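You operate a simulated robot arm through the tools that you are given. There is no shell and no other tool. Be economical: measure what you need, move in short steps, check, and stop when the job is done.

Carry out the task below with a simulated robot arm. There is one attempt and no reset: what you move stays moved.

JOB
Fetch the red padlock and set it on the short rubber pad.
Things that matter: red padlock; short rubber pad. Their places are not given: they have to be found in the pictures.

Only the result counts: the job must be done as asked and must still hold three seconds after the hand-in. Knocking over, shifting, dropping, spilling or breaking anything else fails it.

ROBOT AND FRAMES
A 6-joint arm with a two-finger parallel gripper, fixed in place. Base frame: the origin is at the foot of the arm, x ahead of it, y to its left, z up; the work surface is at about z = 800. Readings come in mm, degrees, newtons and seconds.
With the tool pointing down near the work surface it reaches from about 240 to 640 mm from the base axis. Its first joint turns from -66.0 to 66.0 degrees. Payload 2.7 kg.
The tool frame sits at the grasp point between the pads (the TCP): z along the fingers, y along the line on which they close. The tips reach 23 mm beyond it. Largest opening 94 mm; finger width 38, thickness 10; the body of the gripper, 54 by 96 mm, starts 39 mm behind the TCP.
Orientation is told as [roll, pitch, yaw] about the base's x, y, z axes, in that order, counted from this pose: with the fingers straight down and closing along the base's y, the tool's x points along the base's -x, its y along +y and its z along -z.

CONTROLS
- The arm moves only by the tool servo_tool. Its arguments are lists of equal length, an entry for each row: "claw": the finger opening in mm, from 0 to 94; "translation": the shift along the base's x, y, z in units of 40 mm (1.0 is 40 mm), a list of three; "twist": the turn about the base's z in units of 5 degrees (1.0 is 5 degrees). In form: {"claw": [claw, ...], "translation": [[x, y, z], ...], "twist": [twist, ...]}. A call has 1 to 8 rows; each row shifts and turns the commanded pose from where the row before left it. A call with a number of a shift or a turn outside -1 to 1 is refused whole. A row lasts 0.2 s, in which the tool goes at most 50 mm and 8.6 degrees; a call with a longer step from one row to the next is refused whole, and so is a gripper value outside its range. A pose out of reach is approached as far as the arm can. The call stops where the force on the tool passes 40 N (or 10 N more than at its start, if that is more) or the arm is blocked; 0.2 s more then pass. The fingers move at their own pace (about 45 mm/s each) and stop on an object; they squeeze with about 45 N. The grip force told is the motor's: it shows also when the fingers shut on nothing. Time passes only in rows, and 0.2 s behind the last, so rows that do not move let the fingers close. It gives the time, the measured TCP pose, the force on the tool (base axes), the opening and the grip force at its end, in the units of the frame above (readings bear some noise).
- Cameras (640 x 400 px; columns grow to the right, rows downward): "scene" is fixed at [60.3, -415.5, 1423]; the picture's right is [0.90, -0.43, 0.00], its down [-0.17, -0.36, -0.92] and it looks along [0.39, 0.83, -0.40] (base axes); focal length 325 px, centre (320, 200). "wrist" rides on the gripper at [-39, 0, -44] in the tool frame; the picture's right is [0.00, -1.00, 0.00], its down [0.97, 0.00, -0.24] and it looks along [0.24, 0.00, 0.97] (tool axes); focal length 218 px, centre (320, 200).
- camera(camera): a new picture of that camera. It takes no simulated time.
- locate(camera, pixels): there is no depth. For up to 12 entries [column, row, z] of the newest picture of that camera ("zoom" is the newest enlarged one), the place [x, y] in the base frame at which the ray of that pixel passes the height z, good to about 3 mm. It takes no simulated time.
- inspect(camera, box): a new picture of the part [left, top, right, bottom] of that camera's present view, enlarged. It takes no simulated time.
- close_job(): hands the job in; it is judged then, once.

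Keep the steps short. Do not move on a guess: measure, check each grasp and each placing, and mend mistakes. In all there are 60 turns and 22 pictures (those below and enlarged ones count). Leave the gripper open and the arm clear of the work at the hand-in unless told otherwise, and finish with a single line.

The tools are called as name(argument=value, ...) on one line, values as JSON. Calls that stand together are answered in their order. servo_tool: Moves the arm, as the interface text tells. Its arguments: {"type":"object","properties":{"claw":{"type":"array","items":{"type":"number"}},"translation":{"type":"array","items":{"type":"array","items":{"type":"number"}}},"twist":{"type":"array","items":{"type":"number"}}},"required":["claw","translation","twist"]} The other tools are called the same way: camera (camera) takes a picture; locate (camera, pixels) gives the place at which the rays of pixels pass given heights; inspect (camera, box) takes an enlarged picture of a part of a camera's view; close_job () hands the job in.

At the start:

```text
time_s: 0.0
ee_pos: [312.2, 255.1, 1121.7]
tool_rot: [0.0, 0.0, 0.0]
wrist_force: [-0.7, -0.6, 0.0]
width: 94.0
finger_force: 0.0
```

scene: 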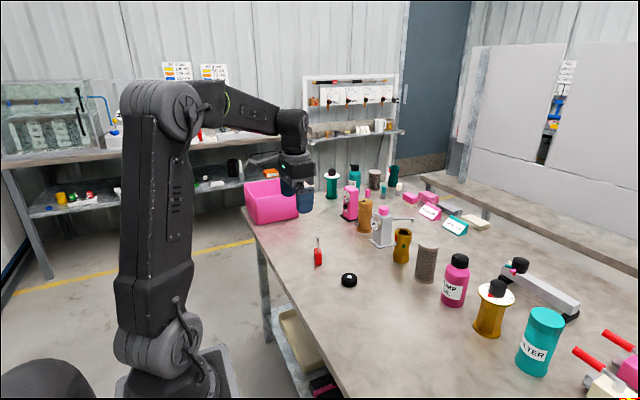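
wrist: 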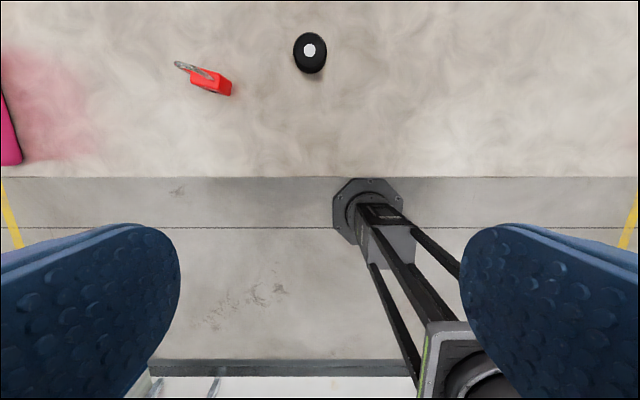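

The red padlock seems to be at (318,255) in the scene picture. I still need to find the rubber pads, so I'll enlarge parts of the scene.

inspect(camera="scene", box=[300, 150, 500, 275])

inspect(camera="scene", box=[400, 230, 640, 400])

inspect(camera="wrist", box=[160, 20, 360, 145])

```text
3.20 times, centred on (400, 212) of scene
```

zoom: 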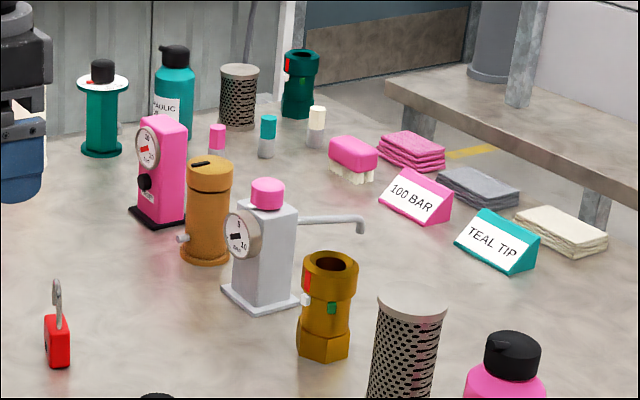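

```text
2.35 times, centred on (520, 315) of scene
```

zoom: 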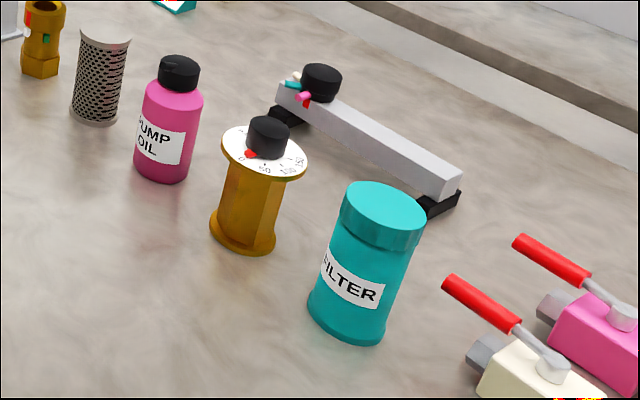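

```text
3.20 times, centred on (260, 82) of wrist
```

zoom: 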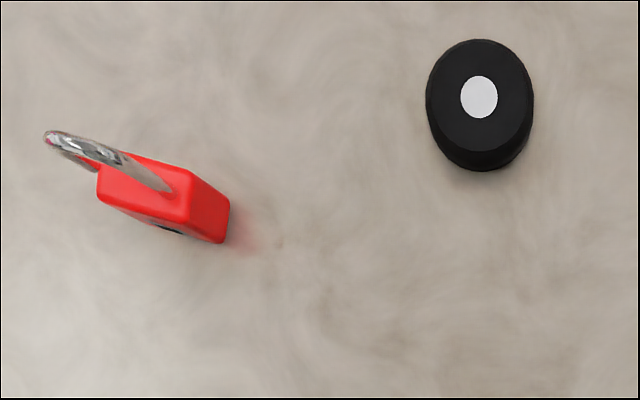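

The padlock stands upright with its shackle on top. Near it is a black disc with a white dot at (348,281). I'll zoom in on the disc, and on the right edge and the far area, in case there are other pads.

inspect(camera="scene", box=[300, 230, 380, 300])

locate(camera="wrist", pixels=[[309, 50, 800], [309, 50, 820], [192, 80, 800], [228, 92, 800], [210, 80, 840], [228, 92, 840]])

locate(camera="scene", pixels=[[349, 281, 800], [318, 265, 800], [560, 300, 800], [520, 375, 800], [600, 390, 800], [240, 215, 800]])

```text
5.71 times, centred on (340, 265) of scene
```

zoom: 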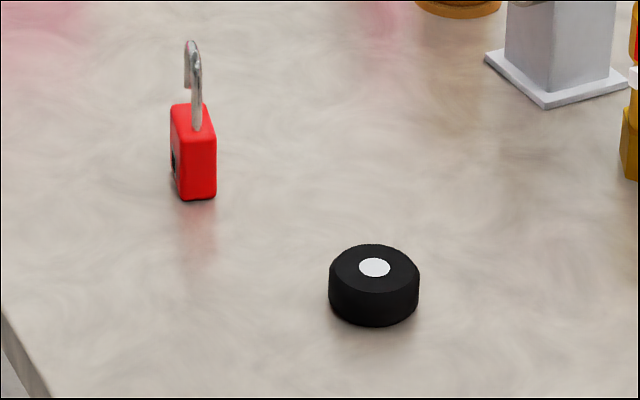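

```text
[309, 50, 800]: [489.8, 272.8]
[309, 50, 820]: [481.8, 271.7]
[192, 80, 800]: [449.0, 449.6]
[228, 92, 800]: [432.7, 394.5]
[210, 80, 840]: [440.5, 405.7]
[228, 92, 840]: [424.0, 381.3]
```

```text
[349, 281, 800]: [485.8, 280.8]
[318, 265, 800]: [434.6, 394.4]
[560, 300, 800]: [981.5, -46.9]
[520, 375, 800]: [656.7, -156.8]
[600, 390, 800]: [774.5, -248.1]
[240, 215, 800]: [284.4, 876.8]
```

The black disc at about (485,278) is low, like a rubber puck. The scene picture doesn't cover the negative-y side, so another pad could be there. I'll move sideways at this height and look before choosing.

servo_tool(claw=[94, 94, 94, 94, 94, 94, 94, 94], translation=[[0.3, -1, 0], [0.3, -1, 0], [0.3, -1, 0], [0, -1, 0], [0, -1, 0], [0, -1, 0], [0, -1, 0], [0, -1, 0]], twist=[0, 0, 0, 0, 0, 0, 0, 0])

camera(camera="wrist")

camera(camera="scene")

```text
time_s: 1.8
ee_pos: [349.8, -64.7, 1124.8]
tool_rot: [0.1, 0.0, 0.1]
wrist_force: [1.2, -0.2, 0.1]
width: 94.0
finger_force: 0.0
```

```text
15 pictures are left
```

wrist: 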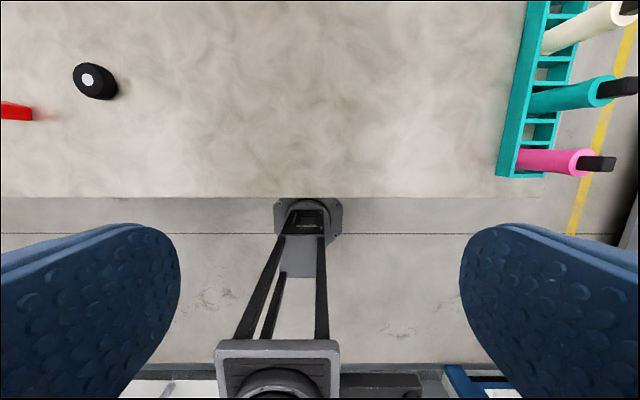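

```text
14 pictures are left
```

scene: 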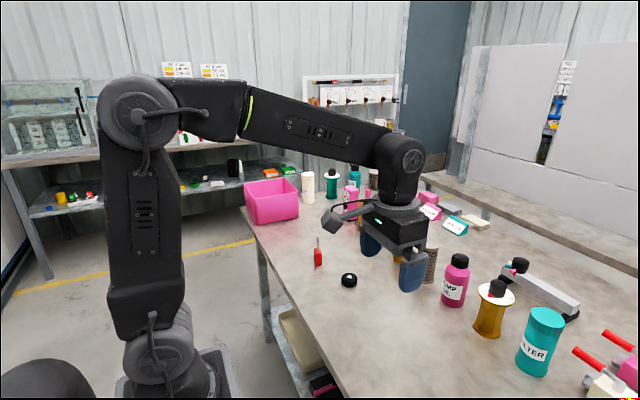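

The only low black pad on the reachable part of the table is the disc near (485,278), and the only padlock is the red one. Next I'll go back and look at the padlock from above.

servo_tool(claw=[94, 94, 94, 94, 94, 94, 94, 94], translation=[[0, 1, 0], [0, 1, 0], [0, 1, 0], [0, 1, 0], [0, 1, 0], [0, 1, 0], [0.3, 1, 0], [0.3, 1, 0]], twist=[0, 0, 0, 0, 0, 0, 0, 0])

servo_tool(claw=[94, 94, 94, 94, 94], translation=[[0.4, 0.8, -0.6], [0.4, 0.8, -0.6], [0.4, 0.8, -0.6], [0.2, 0.6, -0.6], [0, 0, -0.5]], twist=[0, 0, 0, 0, 0])

camera(camera="wrist")

```text
time_s: 3.6
ee_pos: [369.8, 256.6, 1122.7]
tool_rot: [0.0, 0.0, 0.0]
wrist_force: [-0.7, 0.1, -0.2]
width: 94.0
finger_force: 0.0
```

```text
time_s: 4.8
ee_pos: [427.1, 378.4, 1006.3]
tool_rot: [0.1, 0.0, -0.2]
wrist_force: [-0.2, 0.5, 0.8]
width: 93.9
finger_force: 0.0
```

```text
13 pictures are left
```

wrist: 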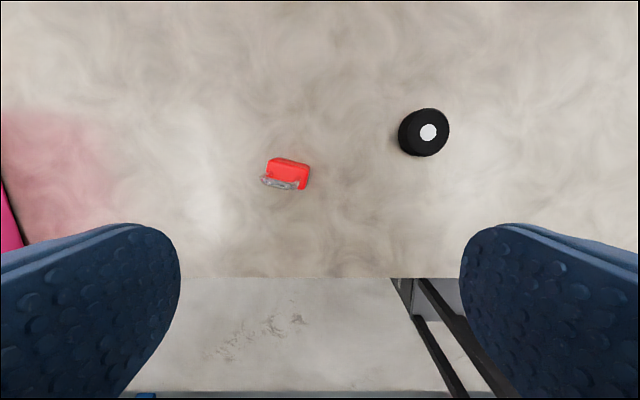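

The padlock is at (288,172) and the pad at (425,132). I'll enlarge this view to get the body edges and the shackle direction.

inspect(camera="wrist", box=[240, 130, 336, 190])

```text
6.67 times, centred on (288, 160) of wrist
```

zoom: 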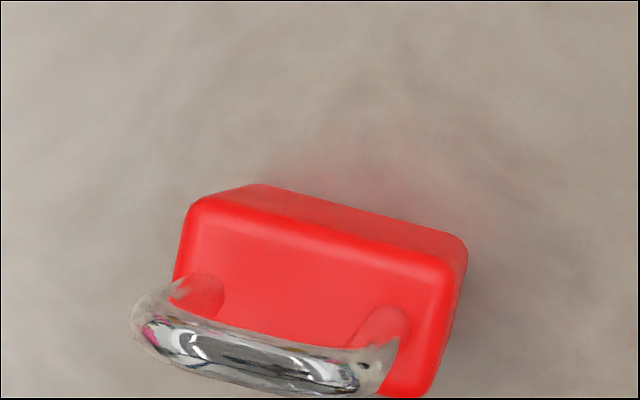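

I can see the top face corners and the back bottom edge, so I'll measure them at likely heights.

locate(camera="zoom", pixels=[[195, 203, 840], [452, 265, 840], [425, 392, 840], [255, 185, 800], [465, 240, 800], [140, 320, 875], [390, 370, 875], [195, 203, 850], [452, 265, 850], [425, 392, 850]])

locate(camera="wrist", pixels=[[428, 132, 820], [399, 132, 820], [449, 132, 820], [424, 108, 820], [424, 157, 800]])

```text
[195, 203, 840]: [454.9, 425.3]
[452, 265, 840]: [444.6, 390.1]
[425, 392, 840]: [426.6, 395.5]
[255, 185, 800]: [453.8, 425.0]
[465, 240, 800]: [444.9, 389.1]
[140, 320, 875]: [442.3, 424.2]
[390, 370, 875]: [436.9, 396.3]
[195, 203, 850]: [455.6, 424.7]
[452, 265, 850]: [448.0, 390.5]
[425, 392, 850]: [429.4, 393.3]
```

```text
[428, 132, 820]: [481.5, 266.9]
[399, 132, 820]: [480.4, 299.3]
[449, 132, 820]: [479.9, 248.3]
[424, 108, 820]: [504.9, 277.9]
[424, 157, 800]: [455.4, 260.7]
```

The body is about 37 × 19 mm, centred near (440.8, 410), turned about 16°, with its top at 840. The shackle rises above that and could meet the palm, so I'll measure its top from the scene camera.

locate(camera="scene", pixels=[[317.8, 237.6, 870], [317.8, 237.6, 880], [317.8, 237.6, 890], [318, 264.5, 800], [318, 253.8, 840], [350, 277, 820], [350, 287, 800], [350, 272.8, 820]])

```text
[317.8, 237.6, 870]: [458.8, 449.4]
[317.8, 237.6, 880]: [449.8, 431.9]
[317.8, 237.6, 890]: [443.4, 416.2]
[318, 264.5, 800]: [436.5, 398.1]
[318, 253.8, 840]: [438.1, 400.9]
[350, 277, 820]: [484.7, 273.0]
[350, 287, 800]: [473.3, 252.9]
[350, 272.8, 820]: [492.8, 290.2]
```

The shackle top is near 889, so with the palm 39 mm behind the TCP the TCP has to stay at about 853. The tips would then reach to about 830, overlapping the body by 10 mm. I'll close along the 37 mm side, which needs a turn of about -16.3°. First I'll go above the padlock to z≈930 and check.

servo_tool(claw=[94, 94, 94, 94], translation=[[0.17, 0.4, 0], [0.17, 0.39, 0], [0, 0, -0.6], [0, 0, -0.6]], twist=[-0.9, -0.9, -0.86, -0.6])

camera(camera="wrist")

```text
time_s: 5.8
ee_pos: [441.9, 408.0, 958.5]
tool_rot: [-0.1, 0.0, -16.4]
wrist_force: [-0.2, 0.8, 0.0]
width: 94.1
finger_force: 0.2
```

```text
11 pictures are left
```

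wrist: 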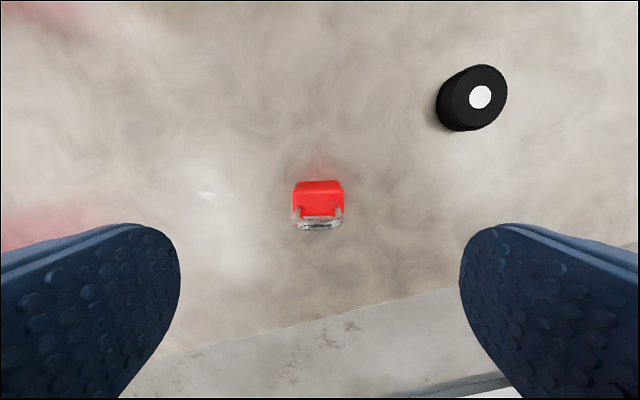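

The padlock now looks square to the fingers and centred at column 318. I'll check its centre and the pad's dot.

locate(camera="wrist", pixels=[[318, 191, 840], [318, 217, 840], [294, 205, 840], [344, 205, 840], [480, 97, 824], [318, 231, 889], [318, 222, 889]])

```text
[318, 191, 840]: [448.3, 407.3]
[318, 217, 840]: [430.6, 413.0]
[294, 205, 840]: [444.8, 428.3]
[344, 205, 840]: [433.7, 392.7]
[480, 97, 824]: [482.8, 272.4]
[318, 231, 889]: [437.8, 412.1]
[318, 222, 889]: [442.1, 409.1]
```

The padlock centre is about (439.5, 410). I'll correct by 2 mm and descend to z≈857 with the fingers open.

servo_tool(claw=[94, 94, 94, 94, 94], translation=[[-0.05, 0.05, -0.6], [0, 0, -0.6], [0, 0, -0.6], [0, 0, -0.4], [0, 0, -0.3]], twist=[0, 0, 0, 0, 0])

inspect(camera="scene", box=[270, 200, 390, 275])

```text
time_s: 7.0
ee_pos: [439.3, 409.5, 857.1]
tool_rot: [0.0, 0.0, -16.4]
wrist_force: [0.3, 0.3, -0.1]
width: 93.9
finger_force: 0.0
```

```text
5.33 times, centred on (330, 238) of scene
```

zoom: 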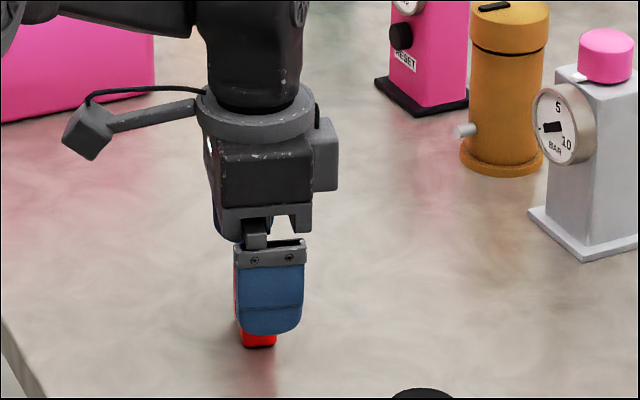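

No contact so far. I'll go 4 mm lower, close the fingers and wait.

servo_tool(claw=[94, 30, 20, 20, 20, 20, 20, 20], translation=[[0, 0, -0.1], [0, 0, 0], [0, 0, 0], [0, 0, 0], [0, 0, 0], [0, 0, 0], [0, 0, 0], [0, 0, 0]], twist=[0, 0, 0, 0, 0, 0, 0, 0])

```text
time_s: 8.8
ee_pos: [440.2, 409.7, 854.6]
tool_rot: [-0.1, 0.0, -16.3]
wrist_force: [-0.5, -0.2, -0.6]
width: 39.0
finger_force: 44.6
```

Held at 39 mm with 45 N. I'll lift about 60 mm slowly and check the grasp.

servo_tool(claw=[20, 20, 20, 20, 20], translation=[[0, 0, 0.15], [0, 0, 0.3], [0, 0, 0.4], [0, 0, 0.4], [0, 0, 0.25]], twist=[0, 0, 0, 0, 0])

camera(camera="wrist")

inspect(camera="scene", box=[270, 200, 390, 275])

```text
time_s: 10.0
ee_pos: [440.4, 408.4, 912.6]
tool_rot: [0.1, 0.0, -16.2]
wrist_force: [0.4, 0.3, -1.3]
width: 39.1
finger_force: 45.4
```

```text
9 pictures are left
```

wrist: 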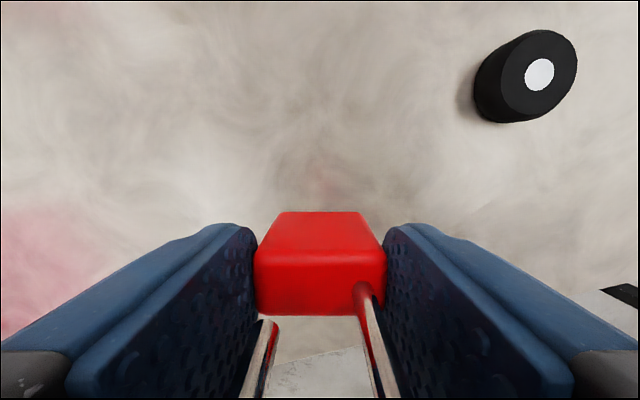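

```text
5.33 times, centred on (330, 238) of scene
```

zoom: 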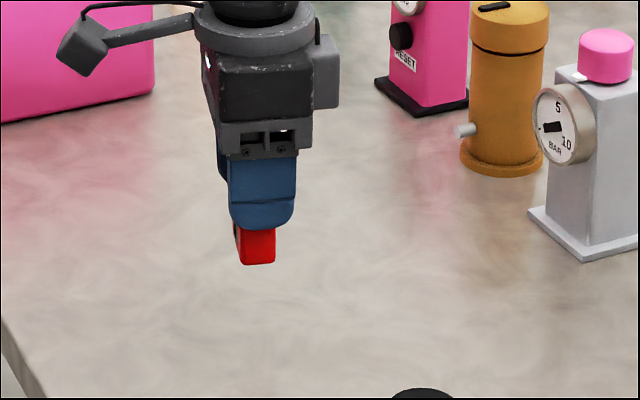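

The padlock is held upright, with its bottom about 54 mm below the TCP. Now I'll refine the pad centre from this view, using the dot at (539,74) and the rim.

locate(camera="wrist", pixels=[[539, 74, 820], [539, 74, 824], [539, 74, 828], [577, 60, 824], [500, 88, 824], [555, 32, 824], [524, 116, 824]])

```text
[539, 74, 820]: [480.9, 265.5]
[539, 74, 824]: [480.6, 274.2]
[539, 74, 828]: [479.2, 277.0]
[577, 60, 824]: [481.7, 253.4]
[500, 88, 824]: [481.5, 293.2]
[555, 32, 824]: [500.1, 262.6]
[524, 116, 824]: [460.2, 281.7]
```

The pad centre is about (481, 272) and its top about 824. I'll carry the padlock to (440, 272), just short of the pad, to get a near-overhead view of it.

servo_tool(claw=[20, 20, 20, 20, 20, 20], translation=[[0, -0.3, 0.1], [0, -0.7, 0.1], [0, -0.8, 0], [0, -0.8, 0], [0, -0.6, 0], [0, -0.22, 0]], twist=[0, 0, 0, 0, 0, 0])

camera(camera="wrist")

```text
time_s: 11.4
ee_pos: [438.2, 273.0, 920.5]
tool_rot: [0.1, 0.0, -16.3]
wrist_force: [0.2, 0.6, -1.2]
width: 38.8
finger_force: 45.1
```

```text
7 pictures are left
```

wrist: 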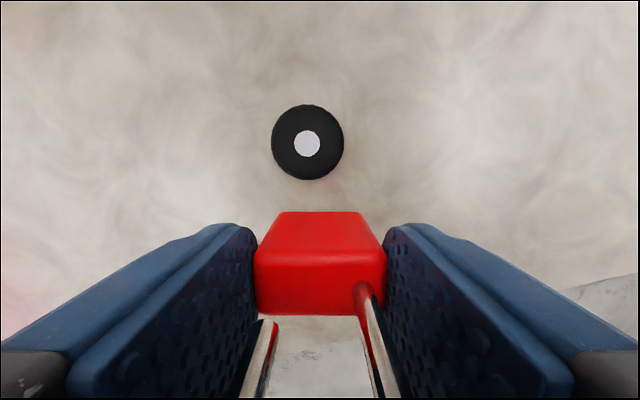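

locate(camera="wrist", pixels=[[307, 144, 820], [307, 144, 824], [307, 144, 828], [272, 144, 822], [344, 144, 822], [308, 105, 822], [308, 180, 822]])

```text
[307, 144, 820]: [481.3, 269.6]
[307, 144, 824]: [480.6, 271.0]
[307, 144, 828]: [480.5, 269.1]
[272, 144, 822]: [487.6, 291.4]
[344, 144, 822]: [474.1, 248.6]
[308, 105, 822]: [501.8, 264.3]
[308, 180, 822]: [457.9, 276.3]
```

The pad centre is (480.8, 270). I'll move over it and descend to about 890, leaving about 10 mm above the pad.

servo_tool(claw=[20, 20, 20, 20], translation=[[0.5, -0.04, 0], [0.55, -0.04, 0], [0, 0, -0.4], [0, 0, -0.36]], twist=[0, 0, 0, 0])

inspect(camera="scene", box=[290, 220, 410, 295])

```text
time_s: 12.4
ee_pos: [481.7, 269.8, 891.6]
tool_rot: [-0.1, 0.1, -16.3]
wrist_force: [0.9, 0.3, -1.2]
width: 39.2
finger_force: 44.8
```

```text
5.33 times, centred on (350, 258) of scene
```

zoom: 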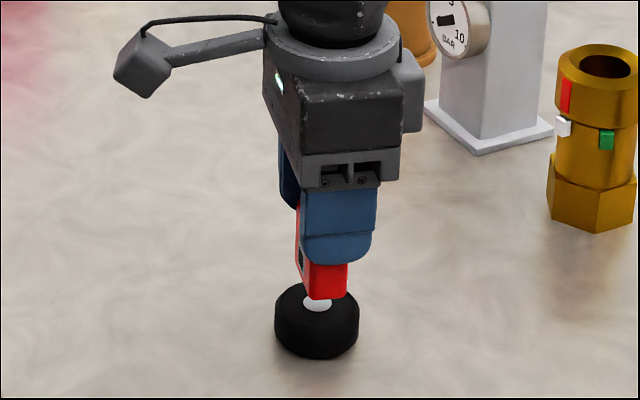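

It's aligned over the pad with a gap of about 12 mm. I'll lower in small steps and watch the force.

servo_tool(claw=[20, 20, 20, 20], translation=[[0, 0, -0.07], [0, 0, -0.06], [0, 0, -0.05], [0, 0, -0.05]], twist=[0, 0, 0, 0])

```text
time_s: 13.4
ee_pos: [482.1, 269.1, 882.4]
tool_rot: [0.0, 0.0, -16.3]
wrist_force: [0.1, 0.3, -1.2]
width: 38.7
finger_force: 45.4
```

servo_tool(claw=[20, 20, 20], translation=[[0, 0, -0.04], [0, 0, -0.03], [0, 0, -0.03]], twist=[0, 0, 0])

```text
time_s: 14.2
ee_pos: [482.3, 270.0, 877.3]
tool_rot: [0.0, 0.0, -16.3]
wrist_force: [0.8, 0.2, -0.8]
width: 39.1
finger_force: 45.1
```

No contact yet. I'll take smaller steps.

servo_tool(claw=[20, 20], translation=[[0, 0, -0.025], [0, 0, -0.025]], twist=[0, 0])

inspect(camera="scene", box=[320, 250, 380, 295])

```text
time_s: 14.8
ee_pos: [481.4, 269.3, 876.8]
tool_rot: [0.0, -0.1, -16.2]
wrist_force: [-1.5, 1.0, 0.5]
width: 38.8
finger_force: 45.0
```

```text
8.89 times, centred on (350, 272) of scene
```

zoom: 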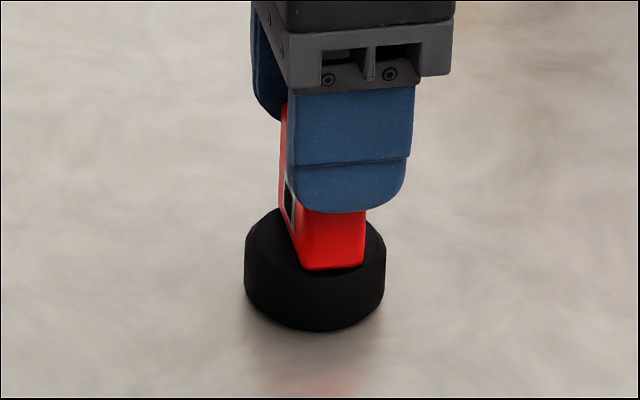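

The vertical force has gone from -1.2 N to +0.5 N, so it's just touching. I'll take one more 1 mm step to confirm.

servo_tool(claw=[20, 20], translation=[[0, 0, -0.025], [0, 0, 0]], twist=[0, 0])

```text
time_s: 15.4
ee_pos: [483.2, 270.5, 875.6]
tool_rot: [0.1, -0.1, -16.3]
wrist_force: [-2.2, 0.6, 7.4]
width: 39.1
finger_force: 44.8
```

Contact is confirmed at 7.4 N upward. I'll ease back 1 mm and open slowly.

servo_tool(claw=[20, 42, 48, 60, 80, 94, 94, 94], translation=[[0, 0, 0.02], [0, 0, 0], [0, 0, 0], [0, 0, 0], [0, 0, 0], [0, 0, 0], [0, 0, 0], [0, 0, 0]], twist=[0, 0, 0, 0, 0, 0, 0, 0])

inspect(camera="scene", box=[320, 250, 380, 295])

```text
time_s: 17.2
ee_pos: [482.3, 268.1, 874.8]
tool_rot: [0.0, 0.0, -16.3]
wrist_force: [0.2, -0.7, 0.9]
width: 94.2
finger_force: 0.1
```

```text
8.89 times, centred on (350, 272) of scene
```

zoom: 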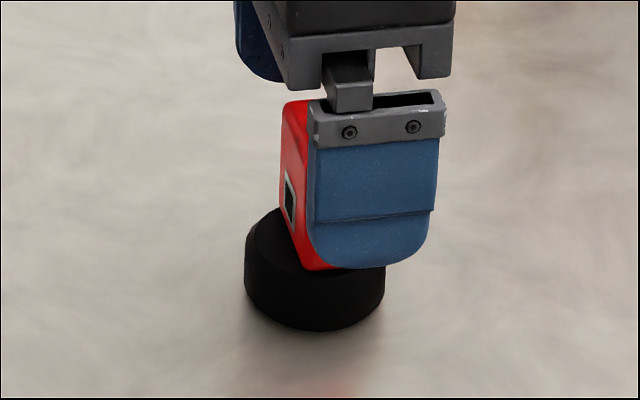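

The padlock stands upright on the pad and the fingers are clear of it. I'll lift straight up.

servo_tool(claw=[94, 94, 94, 94, 94, 94, 94], translation=[[0, 0, 0.2], [0, 0, 0.4], [0, 0, 0.6], [0, 0, 0.8], [0, 0, 0.8], [-0.6, 0, 0.8], [-0.6, 0, 0.4]], twist=[0, 0, 0, 0, 0, 0, 0])

inspect(camera="scene", box=[300, 220, 400, 295])

camera(camera="wrist")

```text
time_s: 18.8
ee_pos: [433.8, 269.8, 1036.8]
tool_rot: [0.0, -0.1, -16.3]
wrist_force: [-0.3, 0.9, 1.0]
width: 94.4
finger_force: 0.0
```

```text
5.33 times, centred on (350, 258) of scene
```

zoom: 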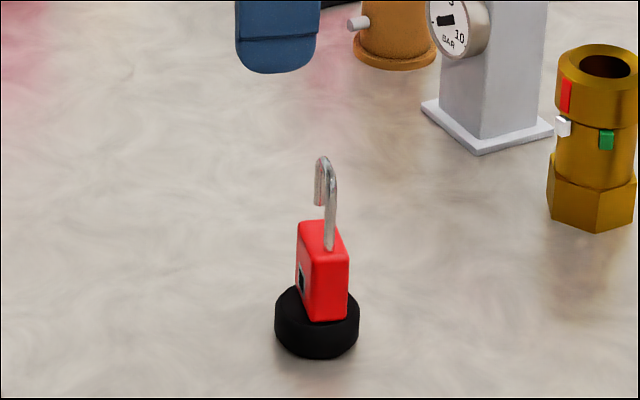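

```text
2 pictures are left
```

wrist: 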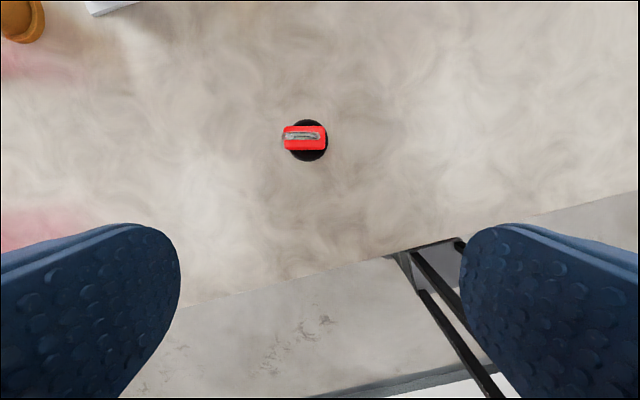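

The padlock stands upright and roughly centred on the pad, the gripper is open, and the arm is clear. I'm handing the job in.

close_job()

```text
The job is handed in.
```

The red padlock is standing upright on the black rubber pad, the only reachable match for the "short rubber pad"; the gripper is open, the arm is clear, and the job is handed in.
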